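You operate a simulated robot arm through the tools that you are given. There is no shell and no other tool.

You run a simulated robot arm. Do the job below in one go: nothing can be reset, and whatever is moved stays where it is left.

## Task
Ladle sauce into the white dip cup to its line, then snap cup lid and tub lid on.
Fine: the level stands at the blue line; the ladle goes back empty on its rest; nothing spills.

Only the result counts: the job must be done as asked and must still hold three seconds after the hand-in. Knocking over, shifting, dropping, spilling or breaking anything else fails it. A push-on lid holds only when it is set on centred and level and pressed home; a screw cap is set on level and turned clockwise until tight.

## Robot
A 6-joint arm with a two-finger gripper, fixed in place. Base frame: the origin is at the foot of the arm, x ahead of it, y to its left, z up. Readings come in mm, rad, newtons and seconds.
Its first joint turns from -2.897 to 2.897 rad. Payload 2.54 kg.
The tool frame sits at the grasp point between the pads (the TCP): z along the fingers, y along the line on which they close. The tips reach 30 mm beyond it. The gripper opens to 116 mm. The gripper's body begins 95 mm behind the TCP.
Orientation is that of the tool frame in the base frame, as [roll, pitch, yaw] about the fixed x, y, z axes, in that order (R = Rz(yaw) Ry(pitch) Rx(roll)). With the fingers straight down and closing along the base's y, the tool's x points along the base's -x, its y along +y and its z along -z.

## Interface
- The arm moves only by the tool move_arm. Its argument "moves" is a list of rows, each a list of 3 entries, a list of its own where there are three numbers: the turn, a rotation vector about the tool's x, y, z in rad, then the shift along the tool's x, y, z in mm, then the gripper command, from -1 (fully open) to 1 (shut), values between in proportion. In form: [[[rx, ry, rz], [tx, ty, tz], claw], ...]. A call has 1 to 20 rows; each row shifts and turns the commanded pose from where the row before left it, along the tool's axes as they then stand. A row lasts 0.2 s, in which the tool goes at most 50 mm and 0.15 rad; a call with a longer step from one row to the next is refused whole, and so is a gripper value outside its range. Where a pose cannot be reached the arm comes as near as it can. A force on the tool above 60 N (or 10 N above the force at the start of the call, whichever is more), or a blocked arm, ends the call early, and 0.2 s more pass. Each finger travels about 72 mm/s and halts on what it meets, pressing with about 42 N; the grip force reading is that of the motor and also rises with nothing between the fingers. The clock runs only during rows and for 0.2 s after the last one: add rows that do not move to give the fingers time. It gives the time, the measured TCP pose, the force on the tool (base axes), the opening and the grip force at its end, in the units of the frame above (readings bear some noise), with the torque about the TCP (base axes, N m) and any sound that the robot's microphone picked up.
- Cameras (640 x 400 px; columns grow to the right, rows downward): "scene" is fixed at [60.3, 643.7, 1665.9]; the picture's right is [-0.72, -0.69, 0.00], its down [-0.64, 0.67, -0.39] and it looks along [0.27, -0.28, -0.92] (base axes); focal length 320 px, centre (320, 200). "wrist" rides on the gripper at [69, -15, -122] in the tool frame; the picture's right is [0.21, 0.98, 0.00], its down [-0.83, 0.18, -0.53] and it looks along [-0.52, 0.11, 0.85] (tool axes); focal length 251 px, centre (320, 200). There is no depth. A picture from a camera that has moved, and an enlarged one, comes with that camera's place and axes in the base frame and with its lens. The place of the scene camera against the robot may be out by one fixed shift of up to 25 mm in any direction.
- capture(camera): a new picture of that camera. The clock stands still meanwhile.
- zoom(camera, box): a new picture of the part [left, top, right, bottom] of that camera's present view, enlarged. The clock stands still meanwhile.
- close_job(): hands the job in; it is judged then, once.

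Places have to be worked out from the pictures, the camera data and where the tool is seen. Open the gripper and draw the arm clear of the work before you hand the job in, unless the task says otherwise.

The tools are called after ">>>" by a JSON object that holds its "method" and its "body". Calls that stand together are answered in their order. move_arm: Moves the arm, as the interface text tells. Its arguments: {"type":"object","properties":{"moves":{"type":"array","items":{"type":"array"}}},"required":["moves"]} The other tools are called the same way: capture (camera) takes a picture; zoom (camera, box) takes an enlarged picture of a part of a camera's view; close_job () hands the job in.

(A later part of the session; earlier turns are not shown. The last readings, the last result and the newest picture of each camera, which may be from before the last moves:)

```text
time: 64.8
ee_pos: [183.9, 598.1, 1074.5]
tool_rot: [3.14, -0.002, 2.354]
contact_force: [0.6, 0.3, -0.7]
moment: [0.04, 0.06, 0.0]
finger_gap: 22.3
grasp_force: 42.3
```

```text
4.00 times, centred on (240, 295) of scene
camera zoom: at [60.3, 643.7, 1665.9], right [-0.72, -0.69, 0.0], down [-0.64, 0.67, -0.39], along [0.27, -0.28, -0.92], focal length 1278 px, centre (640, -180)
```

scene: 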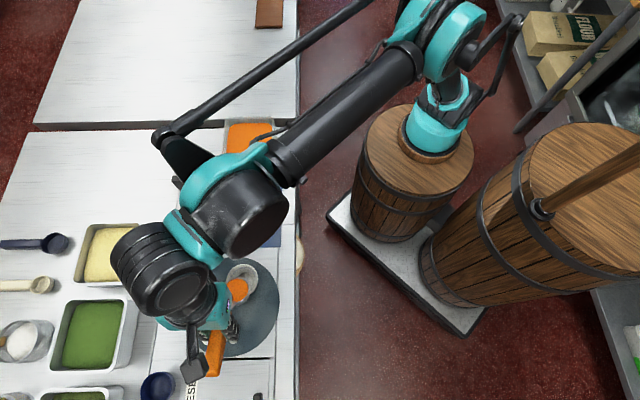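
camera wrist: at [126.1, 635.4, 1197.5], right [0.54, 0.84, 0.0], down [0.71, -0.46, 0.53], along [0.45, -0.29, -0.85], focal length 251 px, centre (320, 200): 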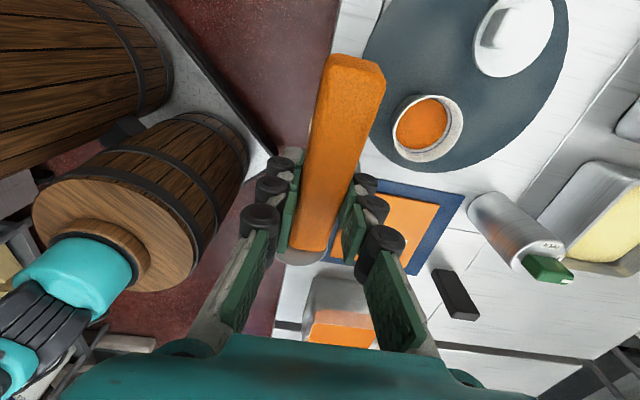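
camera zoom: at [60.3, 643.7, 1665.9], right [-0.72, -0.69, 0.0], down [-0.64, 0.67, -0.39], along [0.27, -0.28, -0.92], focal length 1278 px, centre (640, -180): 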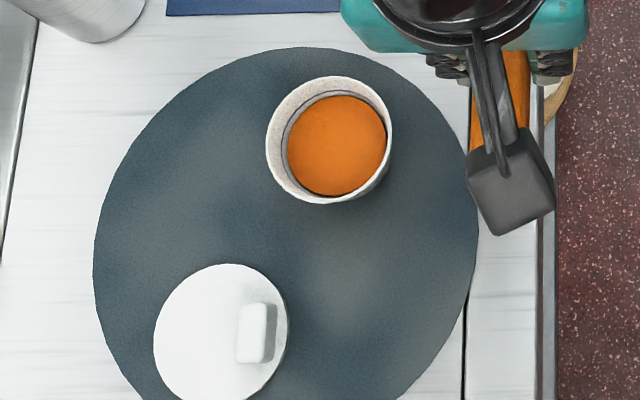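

Now both cameras have a clear view of the cup; I zoom in to compare the sauce level with the blue line.

>>> {"method": "zoom", "body": {"camera": "wrist", "box": [380, 85, 476, 170]}}

>>> {"method": "zoom", "body": {"camera": "scene", "box": [222, 260, 262, 300]}}

```text
4.71 times, centred on (428, 128) of wrist
camera zoom: at [126.1, 635.4, 1197.5], right [0.54, 0.84, 0.0], down [0.71, -0.46, 0.53], along [0.45, -0.29, -0.85], focal length 1183 px, centre (-188, 541)
```

zoom: 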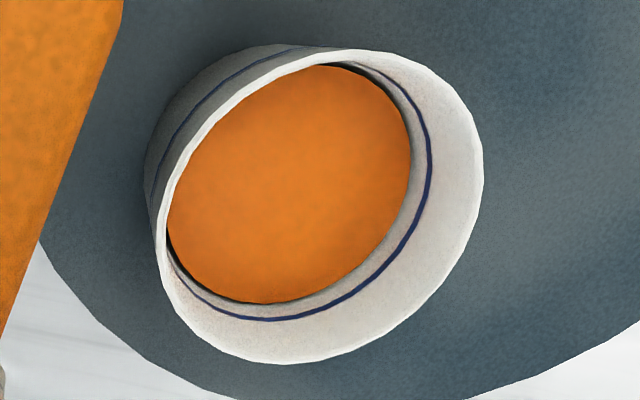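

```text
10.00 times, centred on (242, 280) of scene
camera zoom: at [60.3, 643.7, 1665.9], right [-0.72, -0.69, 0.0], down [-0.64, 0.67, -0.39], along [0.27, -0.28, -0.92], focal length 3196 px, centre (1100, -600)
```

zoom: 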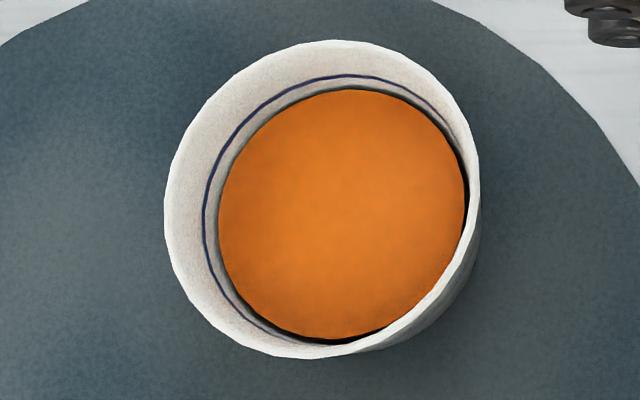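

The level is clearly still ~6–7 mm under the blue line. I check how much is left in the ladle bowl before topping up.

>>> {"method": "zoom", "body": {"camera": "wrist", "box": [240, 200, 400, 300]}}

>>> {"method": "capture", "body": {"camera": "scene"}}

```text
4.00 times, centred on (320, 250) of wrist
camera zoom: at [126.1, 635.4, 1197.5], right [0.54, 0.84, 0.0], down [0.71, -0.46, 0.53], along [0.45, -0.29, -0.85], focal length 1006 px, centre (320, 0)
```

zoom: 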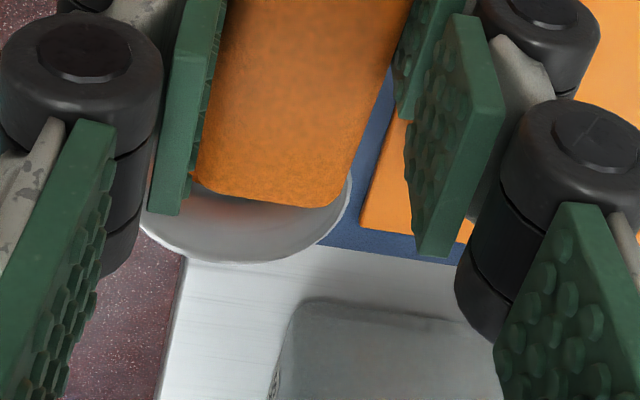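

```text
taken
```

scene: 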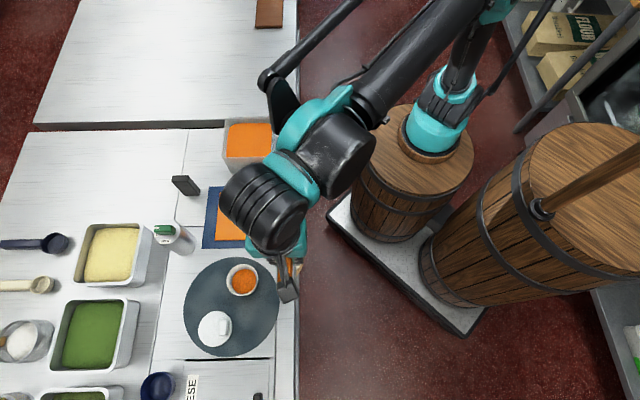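

I bring the remaining sauce back over the cup by reversing the path, ending at 0.95 rad tilt (below the pouring threshold of ~1.05).

>>> {"method": "move_arm", "body": {"moves": [[[0, 0, 0], [3, 7, -3], 1], [[0, 0, 0], [4, 9, -4], 1], [[0, 0, 0], [4, 10, -5], 1], [[0, 0, 0], [5, 11, -5], 1], [[0, 0, 0], [5, 11, -5], 1], [[0, 0, 0], [5, 11, -5], 1], [[0, 0, 0], [5, 11, -4], 1], [[0, 0, 0], [4, 10, -4], 1], [[0, 0, 0], [4, 9, -3], 1], [[0, 0, 0], [4, 9, -3], 1], [[0, 0, 0], [4, 9, -2], 1], [[0, 0.135, 0], [0, 0, 0], 1], [[0, 0.135, 0], [0, 0, 0], 1], [[0, 0.135, 0], [0, 0, 0], 1], [[0, 0.135, 0], [0, 0, 0], 1], [[0, 0.135, 0], [0, 0, 0], 1], [[0, 0.135, 0], [0, 0, 0], 1], [[0, 0.135, 0], [0, 0, 0], 1], [[0, 0, 0], [0, 0, 0], 1]]}}

>>> {"method": "zoom", "body": {"camera": "scene", "box": [215, 255, 265, 305]}}

```text
time: 68.8
ee_pos: [228.8, 705.1, 1118.8]
tool_rot: [3.14, -0.947, 2.355]
contact_force: [0.4, 0.6, -1.0]
moment: [-0.02, 0.0, -0.02]
finger_gap: 22.1
grasp_force: 42.9
```

```text
8.00 times, centred on (240, 280) of scene
camera zoom: at [60.3, 643.7, 1665.9], right [-0.72, -0.69, 0.0], down [-0.64, 0.67, -0.39], along [0.27, -0.28, -0.92], focal length 2557 px, centre (960, -440)
```

zoom: 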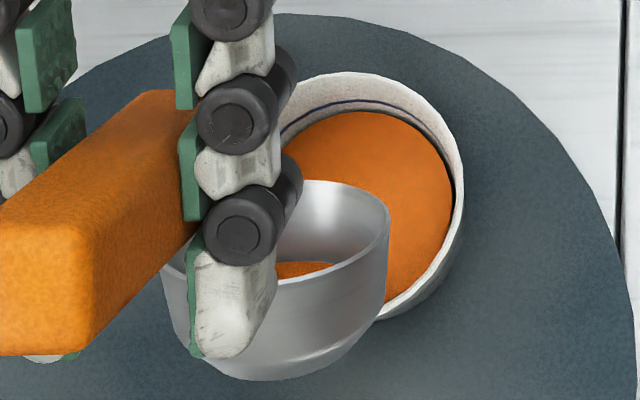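

Some sauce is left in the bowl. I tilt on in small lip-fixed steps to about 1.08 rad and watch for the flow.

>>> {"method": "move_arm", "body": {"moves": [[[0, 0.05, 0], [-2.85, 0, -6], 1], [[0, 0.05, 0], [-2.85, 0, -6], 1], [[0, 0.03, 0], [-1.7, 0, -3.6], 1], [[0, 0, 0], [0, 0, 0], 1]]}}

>>> {"method": "zoom", "body": {"camera": "scene", "box": [215, 255, 265, 305]}}

>>> {"method": "zoom", "body": {"camera": "wrist", "box": [240, 230, 360, 330]}}

```text
time: 69.8
ee_pos: [239.7, 693.6, 1122.6]
tool_rot: [3.142, -1.078, 2.353]
contact_force: [1.1, 1.0, -0.6]
moment: [-0.02, -0.01, 0.01]
finger_gap: 21.9
grasp_force: 42.2
```

```text
8.00 times, centred on (240, 280) of scene
camera zoom: at [60.3, 643.7, 1665.9], right [-0.72, -0.69, 0.0], down [-0.64, 0.67, -0.39], along [0.27, -0.28, -0.92], focal length 2557 px, centre (960, -440)
```

zoom: 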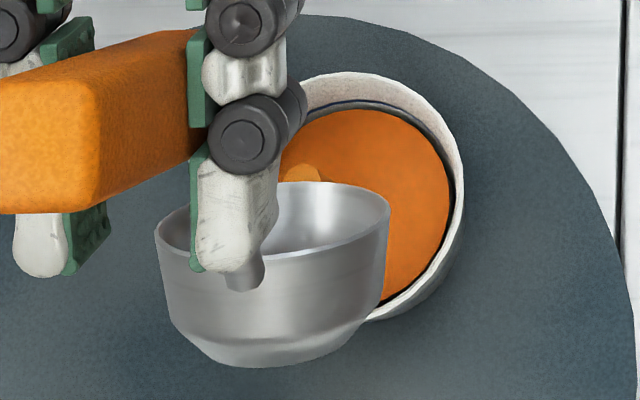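

```text
4.00 times, centred on (300, 280) of wrist
camera zoom: at [282.6, 629.7, 1240.1], right [0.62, 0.76, 0.19], down [0.74, -0.48, -0.47], along [-0.27, 0.43, -0.86], focal length 1006 px, centre (400, -120)
```

zoom: 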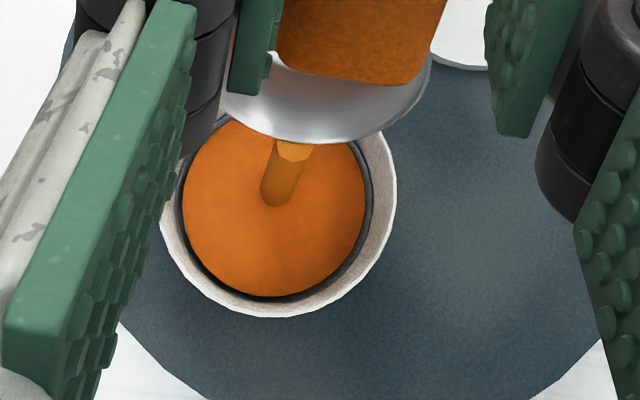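

The level has risen to about the line (the blue ring now merges with the sauce edge). I tilt back immediately to stop the flow and then inspect.

>>> {"method": "move_arm", "body": {"moves": [[[0, -0.15, 0], [8.5, 0, 18], 1]]}}

>>> {"method": "zoom", "body": {"camera": "scene", "box": [215, 255, 265, 305]}}

>>> {"method": "zoom", "body": {"camera": "wrist", "box": [240, 230, 360, 330]}}

```text
time: 70.2
ee_pos: [227.3, 707.1, 1121.1]
tool_rot: [3.141, -0.927, 2.351]
contact_force: [0.4, -0.8, -0.6]
moment: [0.0, 0.04, 0.01]
finger_gap: 22.1
grasp_force: 42.0
```

```text
8.00 times, centred on (240, 280) of scene
camera zoom: at [60.3, 643.7, 1665.9], right [-0.72, -0.69, 0.0], down [-0.64, 0.67, -0.39], along [0.27, -0.28, -0.92], focal length 2557 px, centre (960, -440)
```

zoom: 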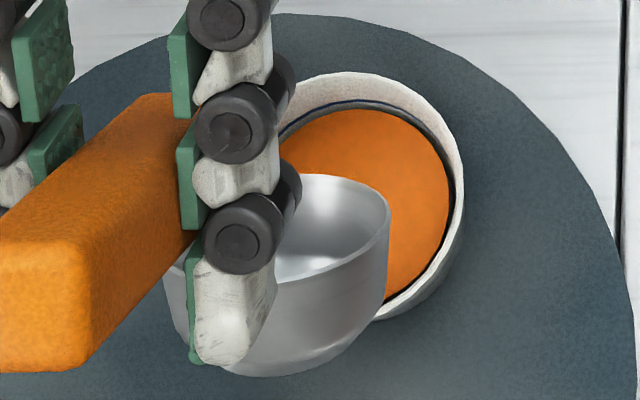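

```text
4.00 times, centred on (300, 280) of wrist
camera zoom: at [256.2, 655.9, 1249.1], right [0.6, 0.78, 0.17], down [0.78, -0.53, -0.34], along [-0.17, 0.34, -0.93], focal length 1006 px, centre (400, -120)
```

zoom: 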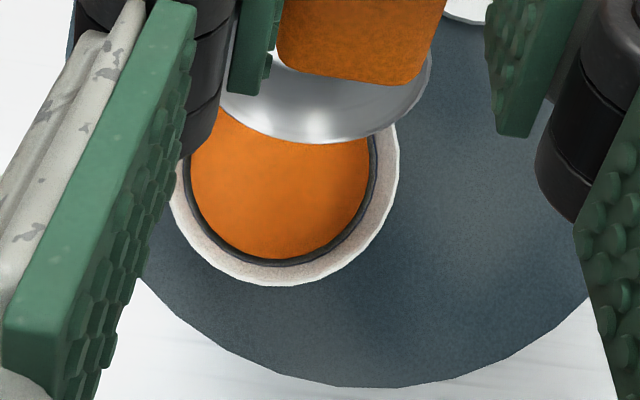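

The bowl looks empty now and the level is near the line. I level the ladle and go to the same side viewpoint to compare accurately.

>>> {"method": "move_arm", "body": {"moves": [[[0, -0.1, 0], [0, 0, 0], 1], [[0, -0.15, 0], [0, 0, 0], 1], [[0, -0.15, 0], [0, 0, 0], 1], [[0, -0.15, 0], [0, 0, 0], 1], [[0, -0.15, 0], [0, 0, 0], 1], [[0, -0.15, 0], [0, 0, 0], 1], [[0, -0.078, 0], [0, 0, 0], 1], [[0, 0, 0], [-4, -9, 2], 1], [[0, 0, 0], [-4, -9, 3], 1], [[0, 0, 0], [-4, -9, 3], 1], [[0, 0, 0], [-4, -10, 4], 1], [[0, 0, 0], [-5, -11, 4], 1], [[0, 0, 0], [-5, -11, 5], 1], [[0, 0, 0], [-5, -11, 5], 1], [[0, 0, 0], [-5, -11, 5], 1], [[0, 0, 0], [-4, -10, 5], 1], [[0, 0, 0], [-4, -9, 4], 1], [[0, 0, 0], [-3, -7, 3], 1], [[0, 0, 0], [0, 0, 0], 1]]}}

>>> {"method": "zoom", "body": {"camera": "wrist", "box": [380, 85, 476, 170]}}

>>> {"method": "zoom", "body": {"camera": "scene", "box": [222, 260, 262, 300]}}

```text
time: 74.2
ee_pos: [182.8, 598.9, 1077.2]
tool_rot: [3.14, 0.001, 2.354]
contact_force: [-1.5, 0.5, -1.1]
moment: [0.02, 0.06, 0.02]
finger_gap: 21.8
grasp_force: 42.0
```

```text
4.71 times, centred on (428, 128) of wrist
camera zoom: at [124.3, 636.6, 1199.2], right [0.54, 0.84, 0.0], down [0.71, -0.46, 0.53], along [0.45, -0.29, -0.84], focal length 1183 px, centre (-188, 541)
```

zoom: 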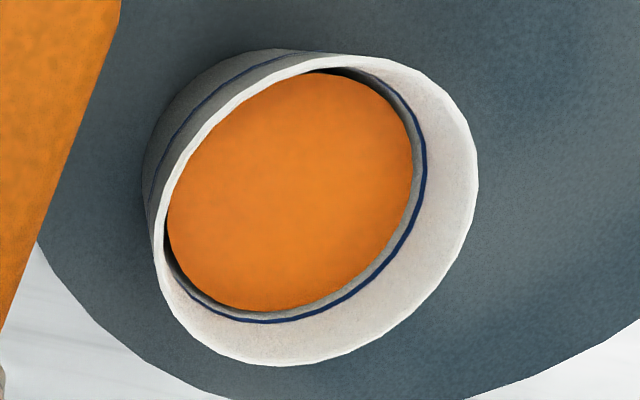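

```text
10.00 times, centred on (242, 280) of scene
camera zoom: at [60.3, 643.7, 1665.9], right [-0.72, -0.69, 0.0], down [-0.64, 0.67, -0.39], along [0.27, -0.28, -0.92], focal length 3196 px, centre (1100, -600)
```

zoom: 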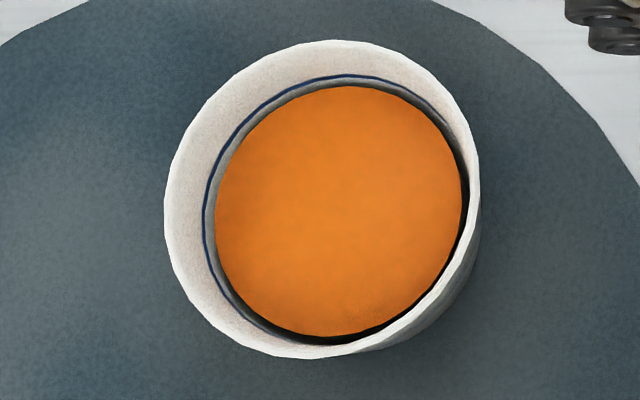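

The gap has shrunk a lot; I want a precise reading of level versus line, so I zoom very tightly onto the wall at several edges from both cameras.

>>> {"method": "zoom", "body": {"camera": "wrist", "box": [440, 110, 456, 120]}}

>>> {"method": "zoom", "body": {"camera": "wrist", "box": [408, 147, 424, 157]}}

>>> {"method": "zoom", "body": {"camera": "scene", "box": [226, 275, 242, 285]}}

>>> {"method": "zoom", "body": {"camera": "scene", "box": [236, 263, 252, 273]}}

```text
16.00 times, centred on (448, 115) of wrist
camera zoom: at [124.3, 636.6, 1199.2], right [0.54, 0.84, 0.0], down [0.71, -0.46, 0.53], along [0.45, -0.29, -0.84], focal length 4023 px, centre (-1728, 1560)
```

zoom: 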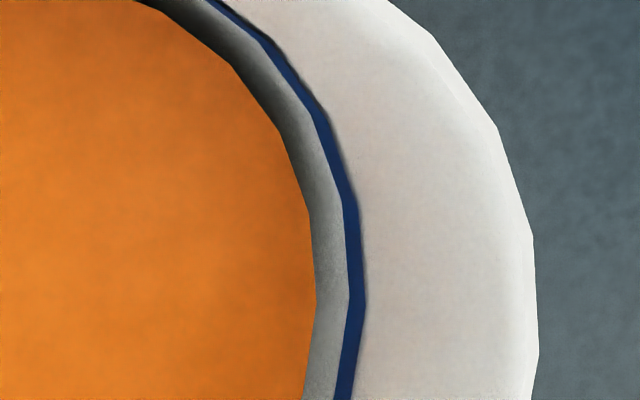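

```text
16.00 times, centred on (416, 152) of wrist
camera zoom: at [124.3, 636.6, 1199.2], right [0.54, 0.84, 0.0], down [0.71, -0.46, 0.53], along [0.45, -0.29, -0.84], focal length 4023 px, centre (-1216, 968)
```

zoom: 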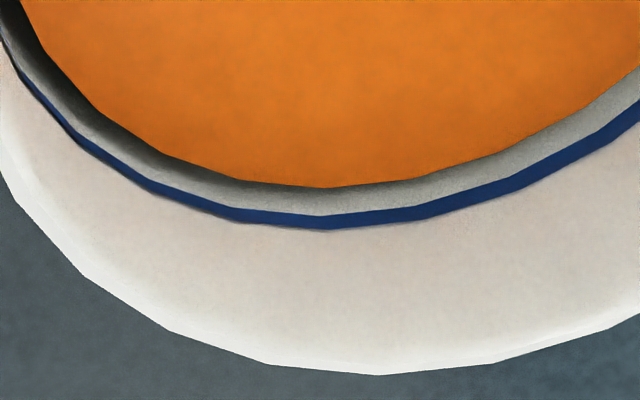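

```text
16.00 times, centred on (234, 280) of scene
camera zoom: at [60.3, 643.7, 1665.9], right [-0.72, -0.69, 0.0], down [-0.64, 0.67, -0.39], along [0.27, -0.28, -0.92], focal length 5114 px, centre (1696, -1080)
```

zoom: 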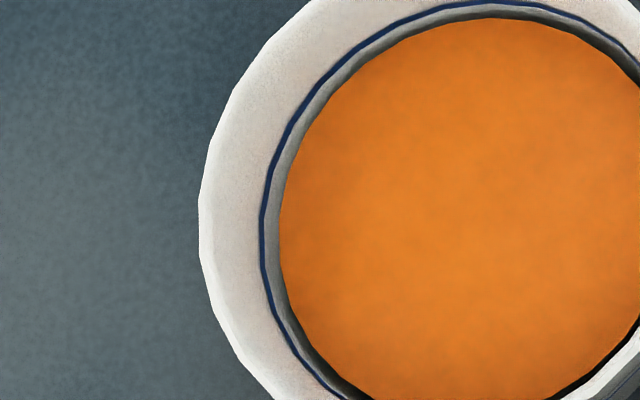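

```text
16.00 times, centred on (244, 268) of scene
camera zoom: at [60.3, 643.7, 1665.9], right [-0.72, -0.69, 0.0], down [-0.64, 0.67, -0.39], along [0.27, -0.28, -0.92], focal length 5114 px, centre (1536, -888)
```

zoom: 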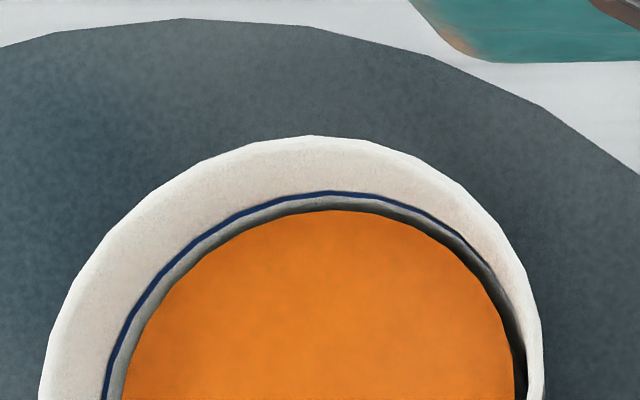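

By tight zooms from both cameras, the level is still about 2 mm under the line, and the ladle is essentially empty. I'll fetch a second scoop and top up with short pulses; first back over the tub.

>>> {"method": "move_arm", "body": {"moves": [[[0, 0, 0], [0, 0, -17], 1], [[0, 0, 0], [0, 0, -17], 1], [[0, 0, 0], [-21, 9.6, 0], 1], [[0, 0, 0], [-21, 9.6, 0], 1], [[0, 0, 0], [-21, 9.6, 0], 1], [[0, 0, 0], [-21, 9.6, 0], 1], [[0, 0, 0], [-21, 9.6, 0], 1], [[0, 0, 0], [-21, 9.6, 0], 1], [[0, 0, 0], [-21, 9.6, 0], 1], [[0, 0, 0], [-21, 9.6, 0], 1], [[0, 0, 0], [-21, 9.6, 0], 1], [[0, 0, 0], [-21, 9.6, 0], 1], [[0, 0, 0], [-21, 9.6, 0], 1], [[0, 0, 0], [0, 0, 0], 1]]}}

>>> {"method": "zoom", "body": {"camera": "scene", "box": [180, 90, 300, 190]}}

>>> {"method": "zoom", "body": {"camera": "scene", "box": [170, 180, 300, 380]}}

```text
time: 77.2
ee_pos: [421.8, 506.4, 1110.3]
tool_rot: [-3.141, 0.003, 2.355]
contact_force: [-0.3, -0.2, -0.7]
moment: [0.04, 0.04, -0.02]
finger_gap: 22.1
grasp_force: 42.2
```

```text
4.00 times, centred on (240, 140) of scene
camera zoom: at [60.3, 643.7, 1665.9], right [-0.72, -0.69, 0.0], down [-0.64, 0.67, -0.39], along [0.27, -0.28, -0.92], focal length 1278 px, centre (640, 440)
```

zoom: 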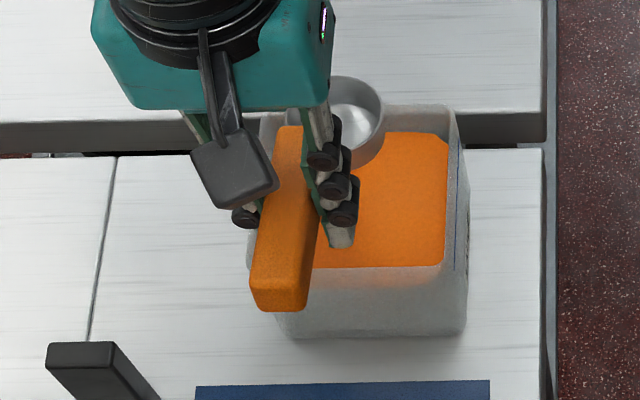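

```text
2.00 times, centred on (235, 280) of scene
camera zoom: at [60.3, 643.7, 1665.9], right [-0.72, -0.69, 0.0], down [-0.64, 0.67, -0.39], along [0.27, -0.28, -0.92], focal length 639 px, centre (490, 40)
```

zoom: 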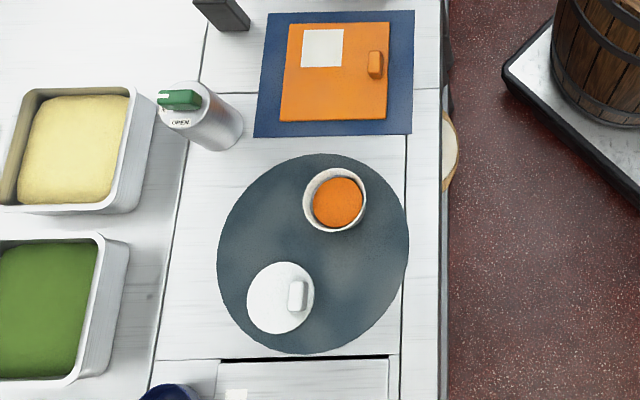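

The ladle is empty and nothing spilled. Before a second scoop I want a decisive low-angle look at the level against the line, so I go to a pose beside the cup and tilt the camera toward horizontal.

>>> {"method": "move_arm", "body": {"moves": [[[0, 0, 0], [35.7, -12.4, 0], 1], [[0, 0, 0], [35.7, -12.4, 0], 1], [[0, 0, 0], [35.7, -12.4, 0], 1], [[0, 0, 0], [35.7, -12.4, 0], 1], [[0, 0, 0], [35.7, -12.4, 12], 1], [[0, 0, 0], [35.7, -12.4, 12], 1], [[0, 0, 0], [35.7, -12.4, 13], 1], [[0, 0, 0], [35.7, -12.4, 13], 1], [[0, -0.1333, 0], [0, 0, 0], 1], [[0, -0.1333, 0], [0, 0, 0], 1], [[0, -0.1333, 0], [0, 0, 0], 1], [[0, -0.1333, 0], [0, 0, 0], 1], [[0, -0.1333, 0], [0, 0, 0], 1], [[0, -0.1333, 0], [0, 0, 0], 1], [[0, 0, 0], [22.6, 0, 22], 1], [[0, 0, 0], [22.6, 0, 22], 1], [[0, 0, 0], [0, 0, 0], 1]]}}

>>> {"method": "capture", "body": {"camera": "wrist"}}

```text
time: 80.8
ee_pos: [137.4, 654.4, 999.6]
tool_rot: [3.141, 0.534, 2.355]
contact_force: [-0.7, 0.3, -0.9]
moment: [0.04, 0.02, -0.01]
finger_gap: 22.0
grasp_force: 42.2
out of reach, approached as far as the arm can: row 13, 14
```

```text
taken
camera wrist: at [42.2, 730.3, 1069.0], right [0.56, 0.82, -0.11], down [0.44, -0.18, 0.88], along [0.7, -0.54, -0.46], focal length 251 px, centre (320, 200)
```

wrist: 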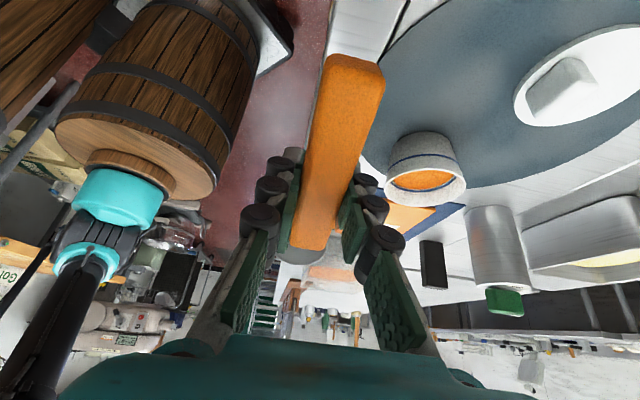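

The tilt stopped at 0.53 rad (reach limit) but the cup is well visible at low angle. I zoom in on it.

>>> {"method": "zoom", "body": {"camera": "wrist", "box": [385, 150, 465, 200]}}

>>> {"method": "zoom", "body": {"camera": "wrist", "box": [415, 180, 447, 200]}}

```text
8.00 times, centred on (425, 175) of wrist
camera zoom: at [42.2, 730.3, 1069.0], right [0.56, 0.82, -0.11], down [0.44, -0.18, 0.88], along [0.7, -0.54, -0.46], focal length 2012 px, centre (-520, 400)
```

zoom: 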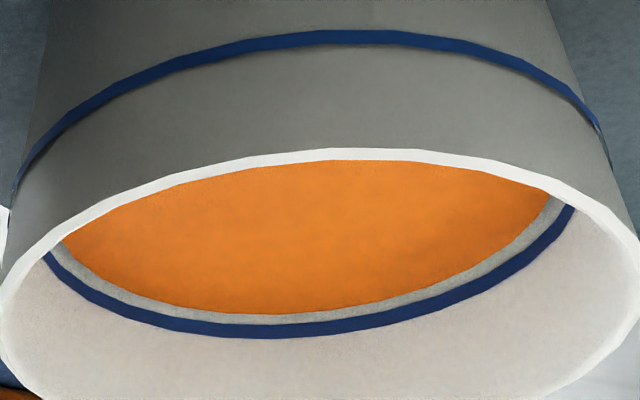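

```text
16.00 times, centred on (431, 190) of wrist
camera zoom: at [42.2, 730.3, 1069.0], right [0.56, 0.82, -0.11], down [0.44, -0.18, 0.88], along [0.7, -0.54, -0.46], focal length 4023 px, centre (-1456, 360)
```

zoom: 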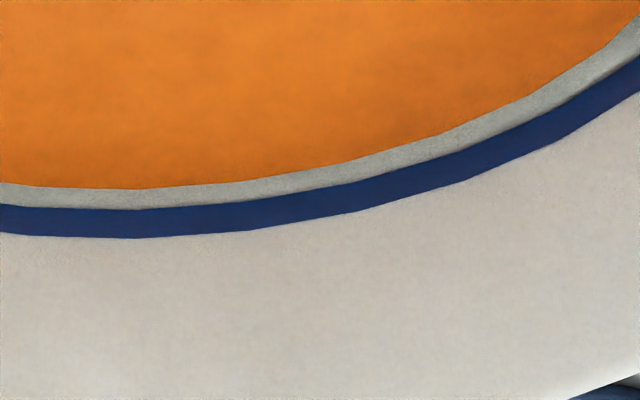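

The low-angle view shows the level only ~1.4 mm under the middle of the blue band (just below its lower edge). A small top-up of ~1.5 mm would be right, so I first back out of this pose and check where the arm is.

>>> {"method": "move_arm", "body": {"moves": [[[0, 0, 0], [-22.6, 0, -22], 1], [[0, 0, 0], [-22.6, 0, -22], 1], [[0, 0.1333, 0], [0, 0, 0], 1], [[0, 0.1333, 0], [0, 0, 0], 1], [[0, 0.1333, 0], [0, 0, 0], 1], [[0, 0.1333, 0], [0, 0, 0], 1], [[0, 0, 0], [0, 0, 0], 1]]}}

```text
time: 82.4
ee_pos: [148.1, 641.4, 1061.6]
tool_rot: [-3.141, 0.0, 2.354]
contact_force: [0.1, 0.6, -1.4]
moment: [0.03, 0.05, -0.01]
finger_gap: 22.1
grasp_force: 41.7
```

The tool is level again. I raise and go back over the tub for the second scoop.

>>> {"method": "move_arm", "body": {"moves": [[[0, 0, 0], [0, 0, -24], 1], [[0, 0, 0], [0, 0, -24], 1], [[0, 0, 0], [-35.8, 12.5, 0], 1], [[0, 0, 0], [-35.8, 12.5, 0], 1], [[0, 0, 0], [-35.8, 12.5, 0], 1], [[0, 0, 0], [-35.8, 12.5, 0], 1], [[0, 0, 0], [-35.8, 12.5, 0], 1], [[0, 0, 0], [-35.8, 12.5, 0], 1], [[0, 0, 0], [-35.8, 12.5, 0], 1], [[0, 0, 0], [-35.8, 12.5, 0], 1], [[0, 0, 0], [0, 0, 0], 1]]}}

>>> {"method": "zoom", "body": {"camera": "scene", "box": [180, 90, 300, 190]}}

```text
time: 84.8
ee_pos: [423.3, 513.3, 1109.0]
tool_rot: [-3.141, 0.002, 2.355]
contact_force: [-0.1, -0.3, -1.7]
moment: [0.04, 0.04, 0.0]
finger_gap: 21.9
grasp_force: 41.8
```

```text
4.00 times, centred on (240, 140) of scene
camera zoom: at [60.3, 643.7, 1665.9], right [-0.72, -0.69, 0.0], down [-0.64, 0.67, -0.39], along [0.27, -0.28, -0.92], focal length 1278 px, centre (640, 440)
```

zoom: 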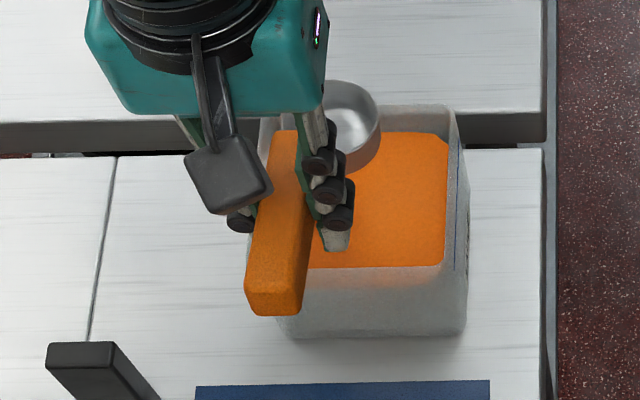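

>>> {"method": "move_arm", "body": {"moves": [[[0, 0, 0], [-1, -3, 20], 1], [[0, 0, 0], [0, 0, 20], 1], [[0, 0, 0], [0, 0, 15], 1], [[0, 0, 0], [0, 0, 10], 1], [[0, 0, 0], [0, 0, 8], 1], [[0, 0, 0], [0, 0, 8], 1], [[0, 0, 0], [0, 0, 6], 1], [[0, 0, 0], [0, 0, 6], 1], [[0, 0, 0], [0, 0, 5], 1], [[0, 0, 0], [0, 0, 2], 1], [[0, 0, 0], [0, 0, 0], 1]]}}

>>> {"method": "move_arm", "body": {"moves": [[[0, 0, 0], [0, 0, -3], 1], [[0, 0, 0], [0, 0, -4], 1], [[0, 0, 0], [0, 0, -4], 1], [[0, 0, 0], [0, 0, -4], 1], [[0, 0, 0], [0, 0, -4], 1], [[0, 0, 0], [0, 0, -4], 1], [[0, 0, 0], [0, 0, -5], 1], [[0, 0, 0], [0, 0, -6], 1], [[0, 0, 0], [0, 0, -6], 1], [[0, 0, 0], [0, 0, -6], 1], [[0, 0, 0], [0, 0, -8], 1], [[0, 0, 0], [0, 0, -8], 1], [[0, 0, 0], [0, 0, -8], 1], [[0, 0, 0], [0, 0, -8], 1], [[0, 0, 0], [0, 0, -8], 1], [[0, 0, 0], [0, 0, -6], 1], [[0, 0, 0], [0, 0, -4], 1], [[0, 0, 0], [0, 0, -4], 1], [[0, 0, 0], [0, 0, 0], 1]]}}

>>> {"method": "zoom", "body": {"camera": "scene", "box": [180, 90, 300, 190]}}

```text
time: 87.2
ee_pos: [421.2, 506.7, 1008.7]
tool_rot: [-3.141, 0.002, 2.353]
contact_force: [0.8, 0.2, -1.9]
moment: [0.08, 0.01, 0.01]
finger_gap: 22.1
grasp_force: 42.4
```

```text
time: 91.2
ee_pos: [420.6, 506.5, 1109.0]
tool_rot: [3.14, 0.002, 2.355]
contact_force: [-0.6, 0.0, -1.2]
moment: [0.06, 0.04, 0.0]
finger_gap: 22.2
grasp_force: 41.9
```

```text
4.00 times, centred on (240, 140) of scene
camera zoom: at [60.3, 643.7, 1665.9], right [-0.72, -0.69, 0.0], down [-0.64, 0.67, -0.39], along [0.27, -0.28, -0.92], focal length 1278 px, centre (640, 440)
```

zoom: 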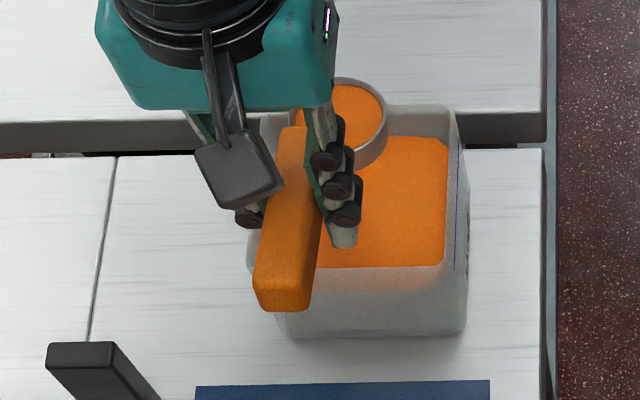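

The ladle is full again. I carry it gently back along +u to the pouring pose position.

>>> {"method": "move_arm", "body": {"moves": [[[0, 0, 0], [3, 0, 0], 1], [[0, 0, 0], [6, 0.2, -0.5], 1], [[0, 0, 0], [10, 0.2, -0.6], 1], [[0, 0, 0], [14, 0.3, -0.6], 1], [[0, 0, 0], [18, 0.3, -0.6], 1], [[0, 0, 0], [18, 0.3, -0.6], 1], [[0, 0, 0], [18, 0.3, -0.6], 1], [[0, 0, 0], [18, 0.3, -0.6], 1], [[0, 0, 0], [18, 0.3, -0.6], 1], [[0, 0, 0], [18, 0.3, -0.6], 1], [[0, 0, 0], [18, 0.3, -0.6], 1], [[0, 0, 0], [18, 0.3, -0.6], 1], [[0, 0, 0], [18, 0.3, -0.6], 1], [[0, 0, 0], [18, 0.3, -0.6], 1], [[0, 0, 0], [18, 0.3, -0.6], 1], [[0, 0, 0], [16, 0.2, -0.6], 1], [[0, 0, 0], [13, 0.1, -0.6], 1], [[0, 0, 0], [9, 0, 0], 1], [[0, 0, 0], [5, 0, 0], 1], [[0, 0, 0], [3.4, 0, 0], 1]]}}

>>> {"method": "zoom", "body": {"camera": "scene", "box": [150, 120, 320, 300]}}

```text
time: 95.4
ee_pos: [226.6, 706.4, 1118.8]
tool_rot: [3.14, 0.002, 2.353]
contact_force: [-0.1, 0.5, -0.3]
moment: [0.03, 0.05, -0.01]
finger_gap: 22.2
grasp_force: 42.2
```

```text
2.22 times, centred on (235, 210) of scene
camera zoom: at [60.3, 643.7, 1665.9], right [-0.72, -0.69, 0.0], down [-0.64, 0.67, -0.39], along [0.27, -0.28, -0.92], focal length 710 px, centre (509, 178)
```

zoom: 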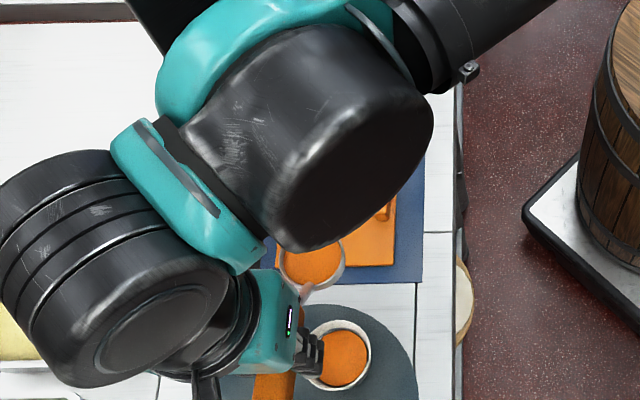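

Ladle still full, nothing spilled. I tilt in place slowly to 0.95 rad (below the pour threshold), which swings the lip over the cup.

>>> {"method": "move_arm", "body": {"moves": [[[0, 0.06, 0], [0, 0, 0], 1], [[0, 0.09, 0], [0, 0, 0], 1], [[0, 0.1, 0], [0, 0, 0], 1], [[0, 0.1, 0], [0, 0, 0], 1], [[0, 0.1, 0], [0, 0, 0], 1], [[0, 0.1, 0], [0, 0, 0], 1], [[0, 0.1, 0], [0, 0, 0], 1], [[0, 0.1, 0], [0, 0, 0], 1], [[0, 0.1, 0], [0, 0, 0], 1], [[0, 0.07, 0], [0, 0, 0], 1], [[0, 0.03, 0], [0, 0, 0], 1], [[0, 0, 0], [0, 0, 0], 1]]}}

>>> {"method": "zoom", "body": {"camera": "scene", "box": [215, 255, 265, 305]}}

>>> {"method": "zoom", "body": {"camera": "scene", "box": [234, 263, 250, 273]}}

```text
time: 98.0
ee_pos: [228.6, 706.7, 1117.9]
tool_rot: [3.141, -0.951, 2.355]
contact_force: [-0.3, -0.6, -1.6]
moment: [0.0, 0.01, -0.02]
finger_gap: 22.1
grasp_force: 42.2
```

```text
8.00 times, centred on (240, 280) of scene
camera zoom: at [60.3, 643.7, 1665.9], right [-0.72, -0.69, 0.0], down [-0.64, 0.67, -0.39], along [0.27, -0.28, -0.92], focal length 2557 px, centre (960, -440)
```

zoom: 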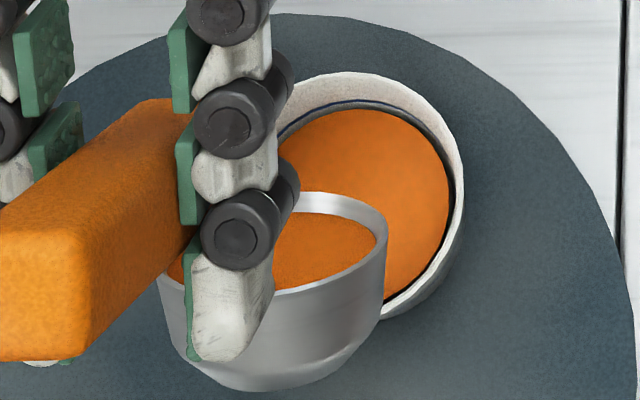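

```text
16.00 times, centred on (242, 268) of scene
camera zoom: at [60.3, 643.7, 1665.9], right [-0.72, -0.69, 0.0], down [-0.64, 0.67, -0.39], along [0.27, -0.28, -0.92], focal length 5114 px, centre (1568, -888)
```

zoom: 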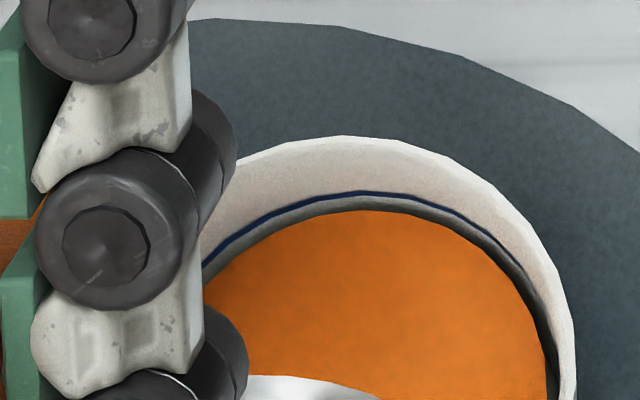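

The lip is over the cup, level unchanged. I make a first short pulse: tilt to ~1.08 rad and straight back to ~1.0, then measure.

>>> {"method": "move_arm", "body": {"moves": [[[0, 0.05, 0], [-2.85, 0, -6], 1], [[0, 0.045, 0], [-2.6, 0, -5.4], 1], [[0, 0.035, 0], [-2, 0, -4.2], 1], [[0, -0.1, 0], [5.7, 0, 12], 1], [[0, 0, 0], [0, 0, 0], 1]]}}

>>> {"method": "zoom", "body": {"camera": "scene", "box": [215, 255, 265, 305]}}

>>> {"method": "zoom", "body": {"camera": "scene", "box": [234, 263, 250, 273]}}

```text
time: 99.2
ee_pos: [232.5, 701.9, 1120.0]
tool_rot: [3.139, -0.98, 2.356]
contact_force: [0.6, -0.2, -0.3]
moment: [-0.01, 0.02, -0.02]
finger_gap: 22.0
grasp_force: 42.0
```

```text
8.00 times, centred on (240, 280) of scene
camera zoom: at [60.3, 643.7, 1665.9], right [-0.72, -0.69, 0.0], down [-0.64, 0.67, -0.39], along [0.27, -0.28, -0.92], focal length 2557 px, centre (960, -440)
```

zoom: 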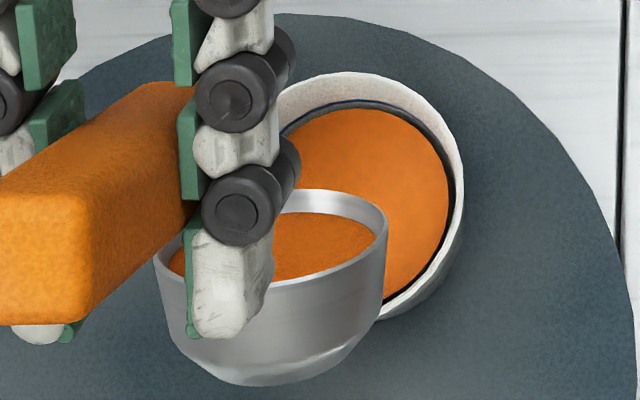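

```text
16.00 times, centred on (242, 268) of scene
camera zoom: at [60.3, 643.7, 1665.9], right [-0.72, -0.69, 0.0], down [-0.64, 0.67, -0.39], along [0.27, -0.28, -0.92], focal length 5114 px, centre (1568, -888)
```

zoom: 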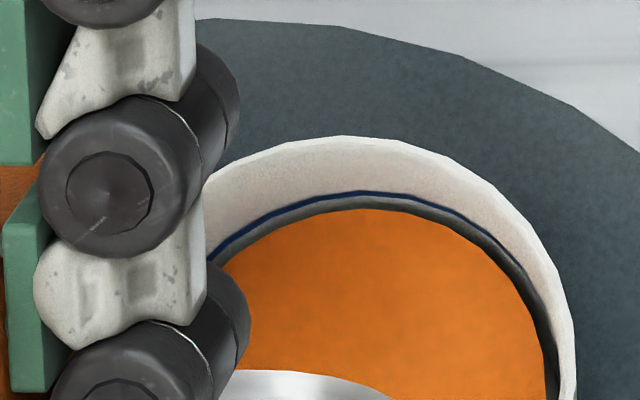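

A pulse went in but the change is small. I go to the side viewpoint again (ladle level, still mostly full) to measure precisely.

>>> {"method": "move_arm", "body": {"moves": [[[0, -0.1, 0], [0, 0, 0], 1], [[0, -0.15, 0], [0, 0, 0], 1], [[0, -0.15, 0], [0, 0, 0], 1], [[0, -0.15, 0], [0, 0, 0], 1], [[0, -0.15, 0], [0, 0, 0], 1], [[0, -0.15, 0], [0, 0, 0], 1], [[0, -0.12, 0], [0, 0, 0], 1], [[0, 0, 0], [-3, -6, 2], 1], [[0, 0, 0], [-4, -9, 3], 1], [[0, 0, 0], [-4, -10, 3], 1], [[0, 0, 0], [-4, -11, 4], 1], [[0, 0, 0], [-5, -11, 4], 1], [[0, 0, 0], [-5, -11, 5], 1], [[0, 0, 0], [-5, -11, 5], 1], [[0, 0, 0], [-5, -11, 5], 1], [[0, 0, 0], [-4, -10, 5], 1], [[0, 0, 0], [-4, -9, 4], 1], [[0, 0, 0], [-3, -7, 3], 1], [[0, 0, 0], [0, 0, 0], 1]]}}

>>> {"method": "zoom", "body": {"camera": "wrist", "box": [380, 85, 476, 170]}}

>>> {"method": "zoom", "body": {"camera": "scene", "box": [226, 275, 242, 285]}}

>>> {"method": "zoom", "body": {"camera": "scene", "box": [236, 263, 252, 273]}}

```text
time: 103.2
ee_pos: [187.9, 596.1, 1077.7]
tool_rot: [-3.14, -0.009, 2.354]
contact_force: [0.4, -0.7, -1.4]
moment: [0.05, 0.0, 0.03]
finger_gap: 21.9
grasp_force: 42.2
```

```text
4.71 times, centred on (428, 128) of wrist
camera zoom: at [129.9, 633.5, 1199.6], right [0.54, 0.84, 0.0], down [0.71, -0.46, 0.53], along [0.44, -0.28, -0.85], focal length 1183 px, centre (-188, 541)
```

zoom: 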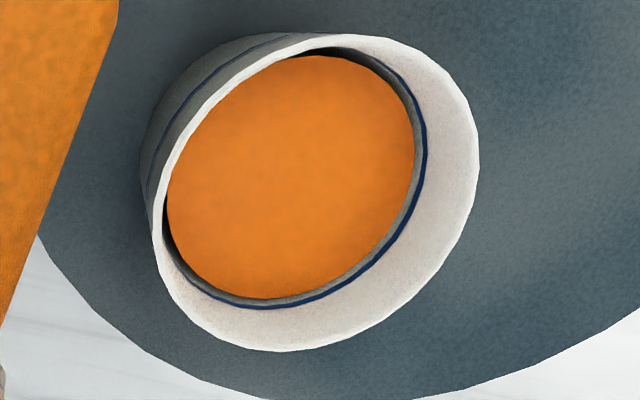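

```text
16.00 times, centred on (234, 280) of scene
camera zoom: at [60.3, 643.7, 1665.9], right [-0.72, -0.69, 0.0], down [-0.64, 0.67, -0.39], along [0.27, -0.28, -0.92], focal length 5114 px, centre (1696, -1080)
```

zoom: 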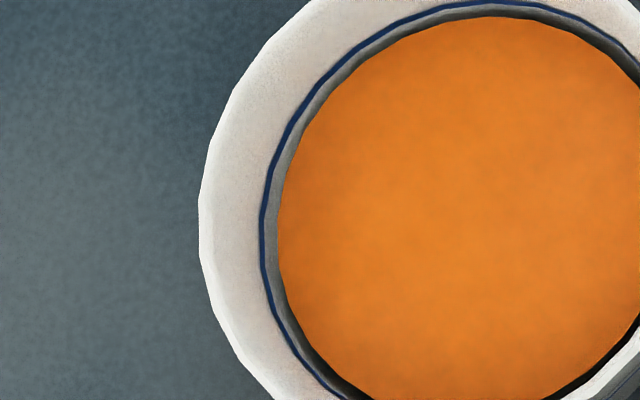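

```text
16.00 times, centred on (244, 268) of scene
camera zoom: at [60.3, 643.7, 1665.9], right [-0.72, -0.69, 0.0], down [-0.64, 0.67, -0.39], along [0.27, -0.28, -0.92], focal length 5114 px, centre (1536, -888)
```

zoom: 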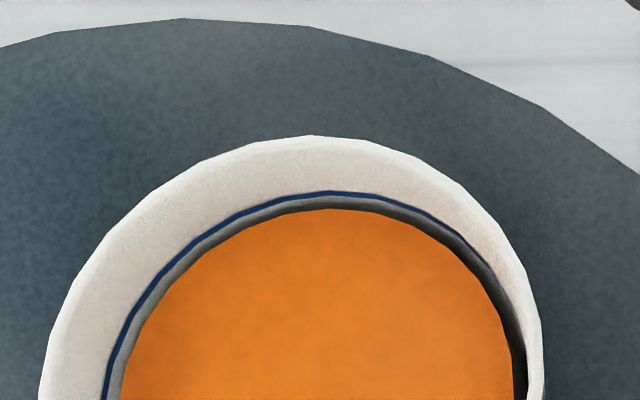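

>>> {"method": "zoom", "body": {"camera": "wrist", "box": [440, 108, 456, 118]}}

>>> {"method": "zoom", "body": {"camera": "wrist", "box": [406, 144, 422, 154]}}

```text
16.00 times, centred on (448, 113) of wrist
camera zoom: at [129.9, 633.5, 1199.6], right [0.54, 0.84, 0.0], down [0.71, -0.46, 0.53], along [0.44, -0.28, -0.85], focal length 4023 px, centre (-1728, 1592)
```

zoom: 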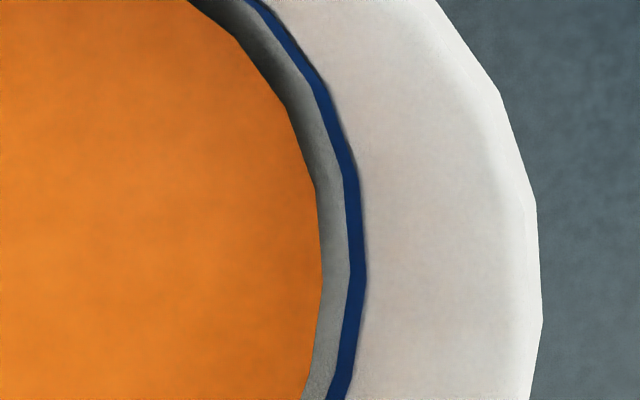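

```text
16.00 times, centred on (414, 149) of wrist
camera zoom: at [129.9, 633.5, 1199.6], right [0.54, 0.84, 0.0], down [0.71, -0.46, 0.53], along [0.44, -0.28, -0.85], focal length 4023 px, centre (-1184, 1016)
```

zoom: 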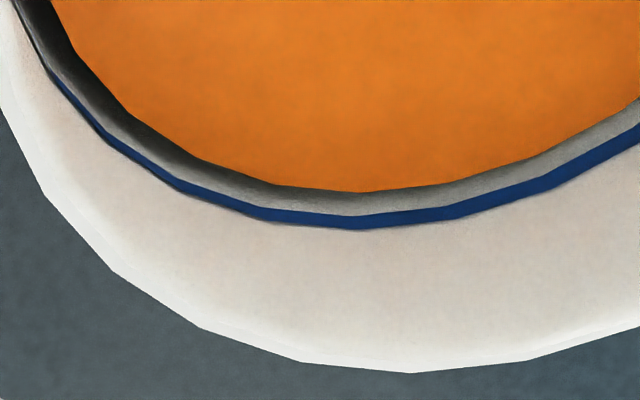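

The pulse raised the level ~0.9 mm; it now lies within the blue band (~0.4 mm under its centre) — good. Next I take the rest of the sauce back to the tub: raise first, then move slowly over.

>>> {"method": "move_arm", "body": {"moves": [[[0, 0, 0], [0, 0, -3], 1], [[0, 0, 0], [0, 0, -6], 1], [[0, 0, 0], [0, 0, -9], 1], [[0, 0, 0], [0, 0, -10], 1], [[0, 0, 0], [0, 0, -10], 1], [[0, 0, 0], [0, 0, -10], 1], [[0, 0, 0], [0, 0, -9], 1], [[0, 0, 0], [0, 0, -6], 1], [[0, 0, 0], [0, 0, -4], 1], [[0, 0, 0], [0, 0, 0], 1]]}}

>>> {"method": "move_arm", "body": {"moves": [[[0, 0, 0], [-3.8, 1.3, 0], 1], [[0, 0, 0], [-7.6, 2.6, 0], 1], [[0, 0, 0], [-11.3, 4, 0], 1], [[0, 0, 0], [-15.1, 5.3, 0], 1], [[0, 0, 0], [-18.9, 6.6, 0], 1], [[0, 0, 0], [-18.9, 6.6, 0], 1], [[0, 0, 0], [-18.9, 6.6, 0], 1], [[0, 0, 0], [-18.9, 6.6, 0], 1], [[0, 0, 0], [-18.9, 6.6, 0], 1], [[0, 0, 0], [-18.9, 6.6, 0], 1], [[0, 0, 0], [-18.9, 6.6, 0], 1], [[0, 0, 0], [-18.9, 6.6, 0], 1], [[0, 0, 0], [-18.9, 6.6, 0], 1], [[0, 0, 0], [-18.9, 6.6, 0], 1], [[0, 0, 0], [-18.9, 6.6, 0], 1], [[0, 0, 0], [-17, 5.9, 0], 1], [[0, 0, 0], [-13.2, 4.6, 0], 1], [[0, 0, 0], [-9.5, 3.3, 0], 1], [[0, 0, 0], [-6.6, 2.3, 0], 1], [[0, 0, 0], [-3.8, 1.3, 0], 1]]}}

>>> {"method": "capture", "body": {"camera": "scene"}}

```text
time: 105.4
ee_pos: [188.7, 595.6, 1143.7]
tool_rot: [3.14, -0.01, 2.353]
contact_force: [0.9, -0.5, -1.6]
moment: [0.04, 0.07, 0.01]
finger_gap: 22.0
grasp_force: 41.6
```

```text
time: 109.6
ee_pos: [470.5, 459.2, 1140.8]
tool_rot: [3.141, -0.011, 2.354]
contact_force: [0.4, 0.2, -0.5]
moment: [0.06, 0.06, 0.0]
finger_gap: 22.0
grasp_force: 41.7
```

```text
taken
```

scene: 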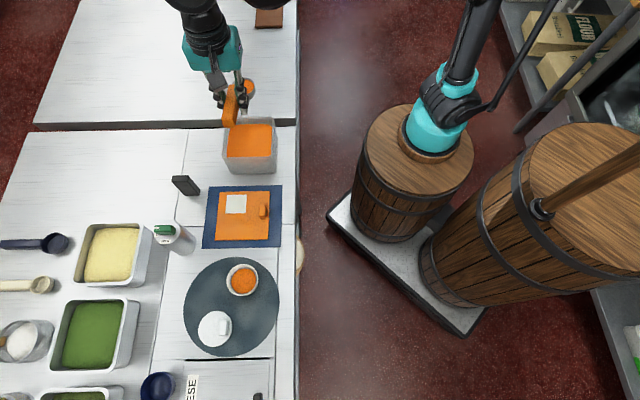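

Clean so far. Now I tilt in place over the tub so the lip swings to the tub centre, then continue past the pour threshold to empty the ladle.

>>> {"method": "move_arm", "body": {"moves": [[[0, 0.06, 0], [0, 0, 0], 1], [[0, 0.09, 0], [0, 0, 0], 1], [[0, 0.1, 0], [0, 0, 0], 1], [[0, 0.1, 0], [0, 0, 0], 1], [[0, 0.1, 0], [0, 0, 0], 1], [[0, 0.1, 0], [0, 0, 0], 1], [[0, 0.1, 0], [0, 0, 0], 1], [[0, 0.1, 0], [0, 0, 0], 1], [[0, 0.1, 0], [0, 0, 0], 1], [[0, 0.06, 0], [0, 0, 0], 1], [[0, 0.03, 0], [0, 0, 0], 1], [[0, 0, 0], [0, 0, 0], 1]]}}

>>> {"method": "zoom", "body": {"camera": "scene", "box": [180, 80, 300, 180]}}

```text
time: 112.2
ee_pos: [470.0, 460.0, 1141.6]
tool_rot: [-3.142, -0.949, 2.353]
contact_force: [0.6, -0.2, -1.0]
moment: [0.0, 0.02, 0.02]
finger_gap: 22.1
grasp_force: 41.9
```

```text
4.00 times, centred on (240, 130) of scene
camera zoom: at [60.3, 643.7, 1665.9], right [-0.72, -0.69, 0.0], down [-0.64, 0.67, -0.39], along [0.27, -0.28, -0.92], focal length 1278 px, centre (640, 480)
```

zoom: 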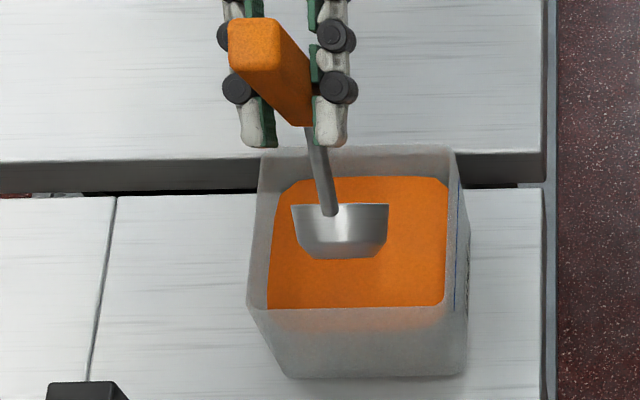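

The bowl hangs over the tub middle. I tilt on to ~1.45 rad and hold until the ladle is empty.

>>> {"method": "move_arm", "body": {"moves": [[[0, 0.05, 0], [-2.85, 0, -6], 1], [[0, 0.05, 0], [-2.85, 0, -6], 1], [[0, 0.05, 0], [-2.85, 0, -6], 1], [[0, 0.05, 0], [-2.85, 0, -6], 1], [[0, 0.1, 0], [-5.7, 0, -12], 1], [[0, 0.1, 0], [-5.7, 0, -12], 1], [[0, 0.1, 0], [-5.7, 0, -12], 1], [[0, 0, 0], [0, 0, 0], 1], [[0, 0, 0], [0, 0, 0], 1], [[0, 0, 0], [0, 0, 0], 1], [[0, 0, 0], [0, 0, 0], 1], [[0, 0, 0], [0, 0, 0], 1], [[0, 0, 0], [0, 0, 0], 1], [[0, 0, 0], [0, 0, 0], 1], [[0, 0, 0], [0, 0, 0], 1], [[0, 0, 0], [0, 0, 0], 1], [[0, 0, 0], [0, 0, 0], 1]]}}

>>> {"method": "zoom", "body": {"camera": "scene", "box": [180, 80, 300, 180]}}

>>> {"method": "capture", "body": {"camera": "wrist"}}

```text
time: 115.8
ee_pos: [517.6, 413.6, 1137.7]
tool_rot: [-3.141, -1.448, 2.354]
contact_force: [0.1, 0.5, -0.7]
moment: [-0.03, -0.03, -0.01]
finger_gap: 22.0
grasp_force: 41.5
```

```text
4.00 times, centred on (240, 130) of scene
camera zoom: at [60.3, 643.7, 1665.9], right [-0.72, -0.69, 0.0], down [-0.64, 0.67, -0.39], along [0.27, -0.28, -0.92], focal length 1278 px, centre (640, 480)
```

zoom: 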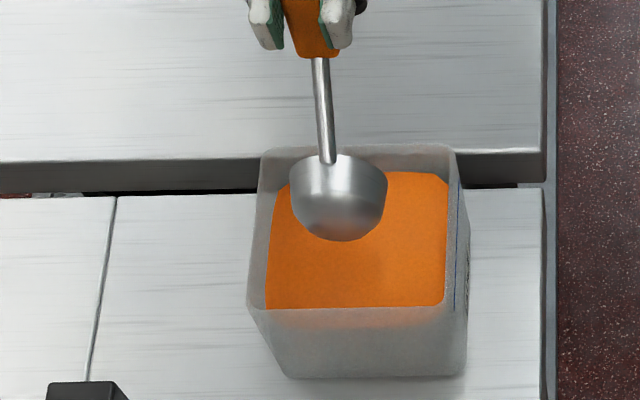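

```text
taken
camera wrist: at [586.4, 322.2, 1221.3], right [0.67, 0.71, 0.21], down [0.57, -0.32, -0.76], along [-0.47, 0.63, -0.62], focal length 251 px, centre (320, 200)
```

wrist: 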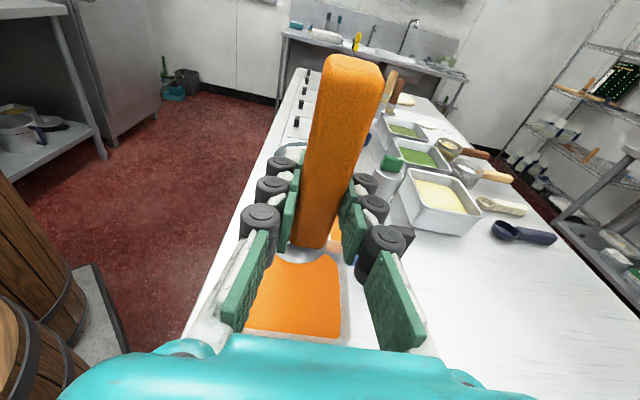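

>>> {"method": "zoom", "body": {"camera": "wrist", "box": [230, 220, 390, 320]}}

```text
4.00 times, centred on (310, 270) of wrist
camera zoom: at [586.4, 322.2, 1221.3], right [0.67, 0.71, 0.21], down [0.57, -0.32, -0.76], along [-0.47, 0.63, -0.62], focal length 1006 px, centre (360, -80)
```

zoom: 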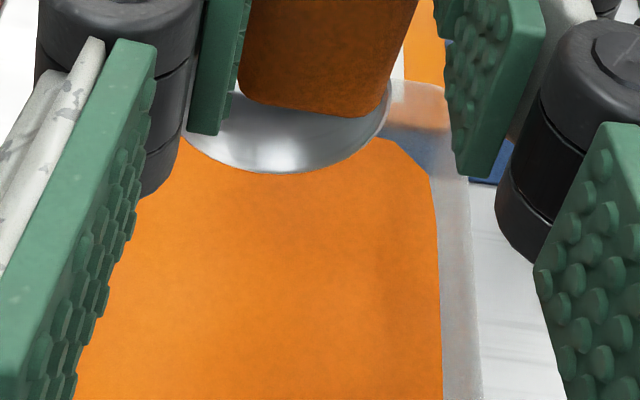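

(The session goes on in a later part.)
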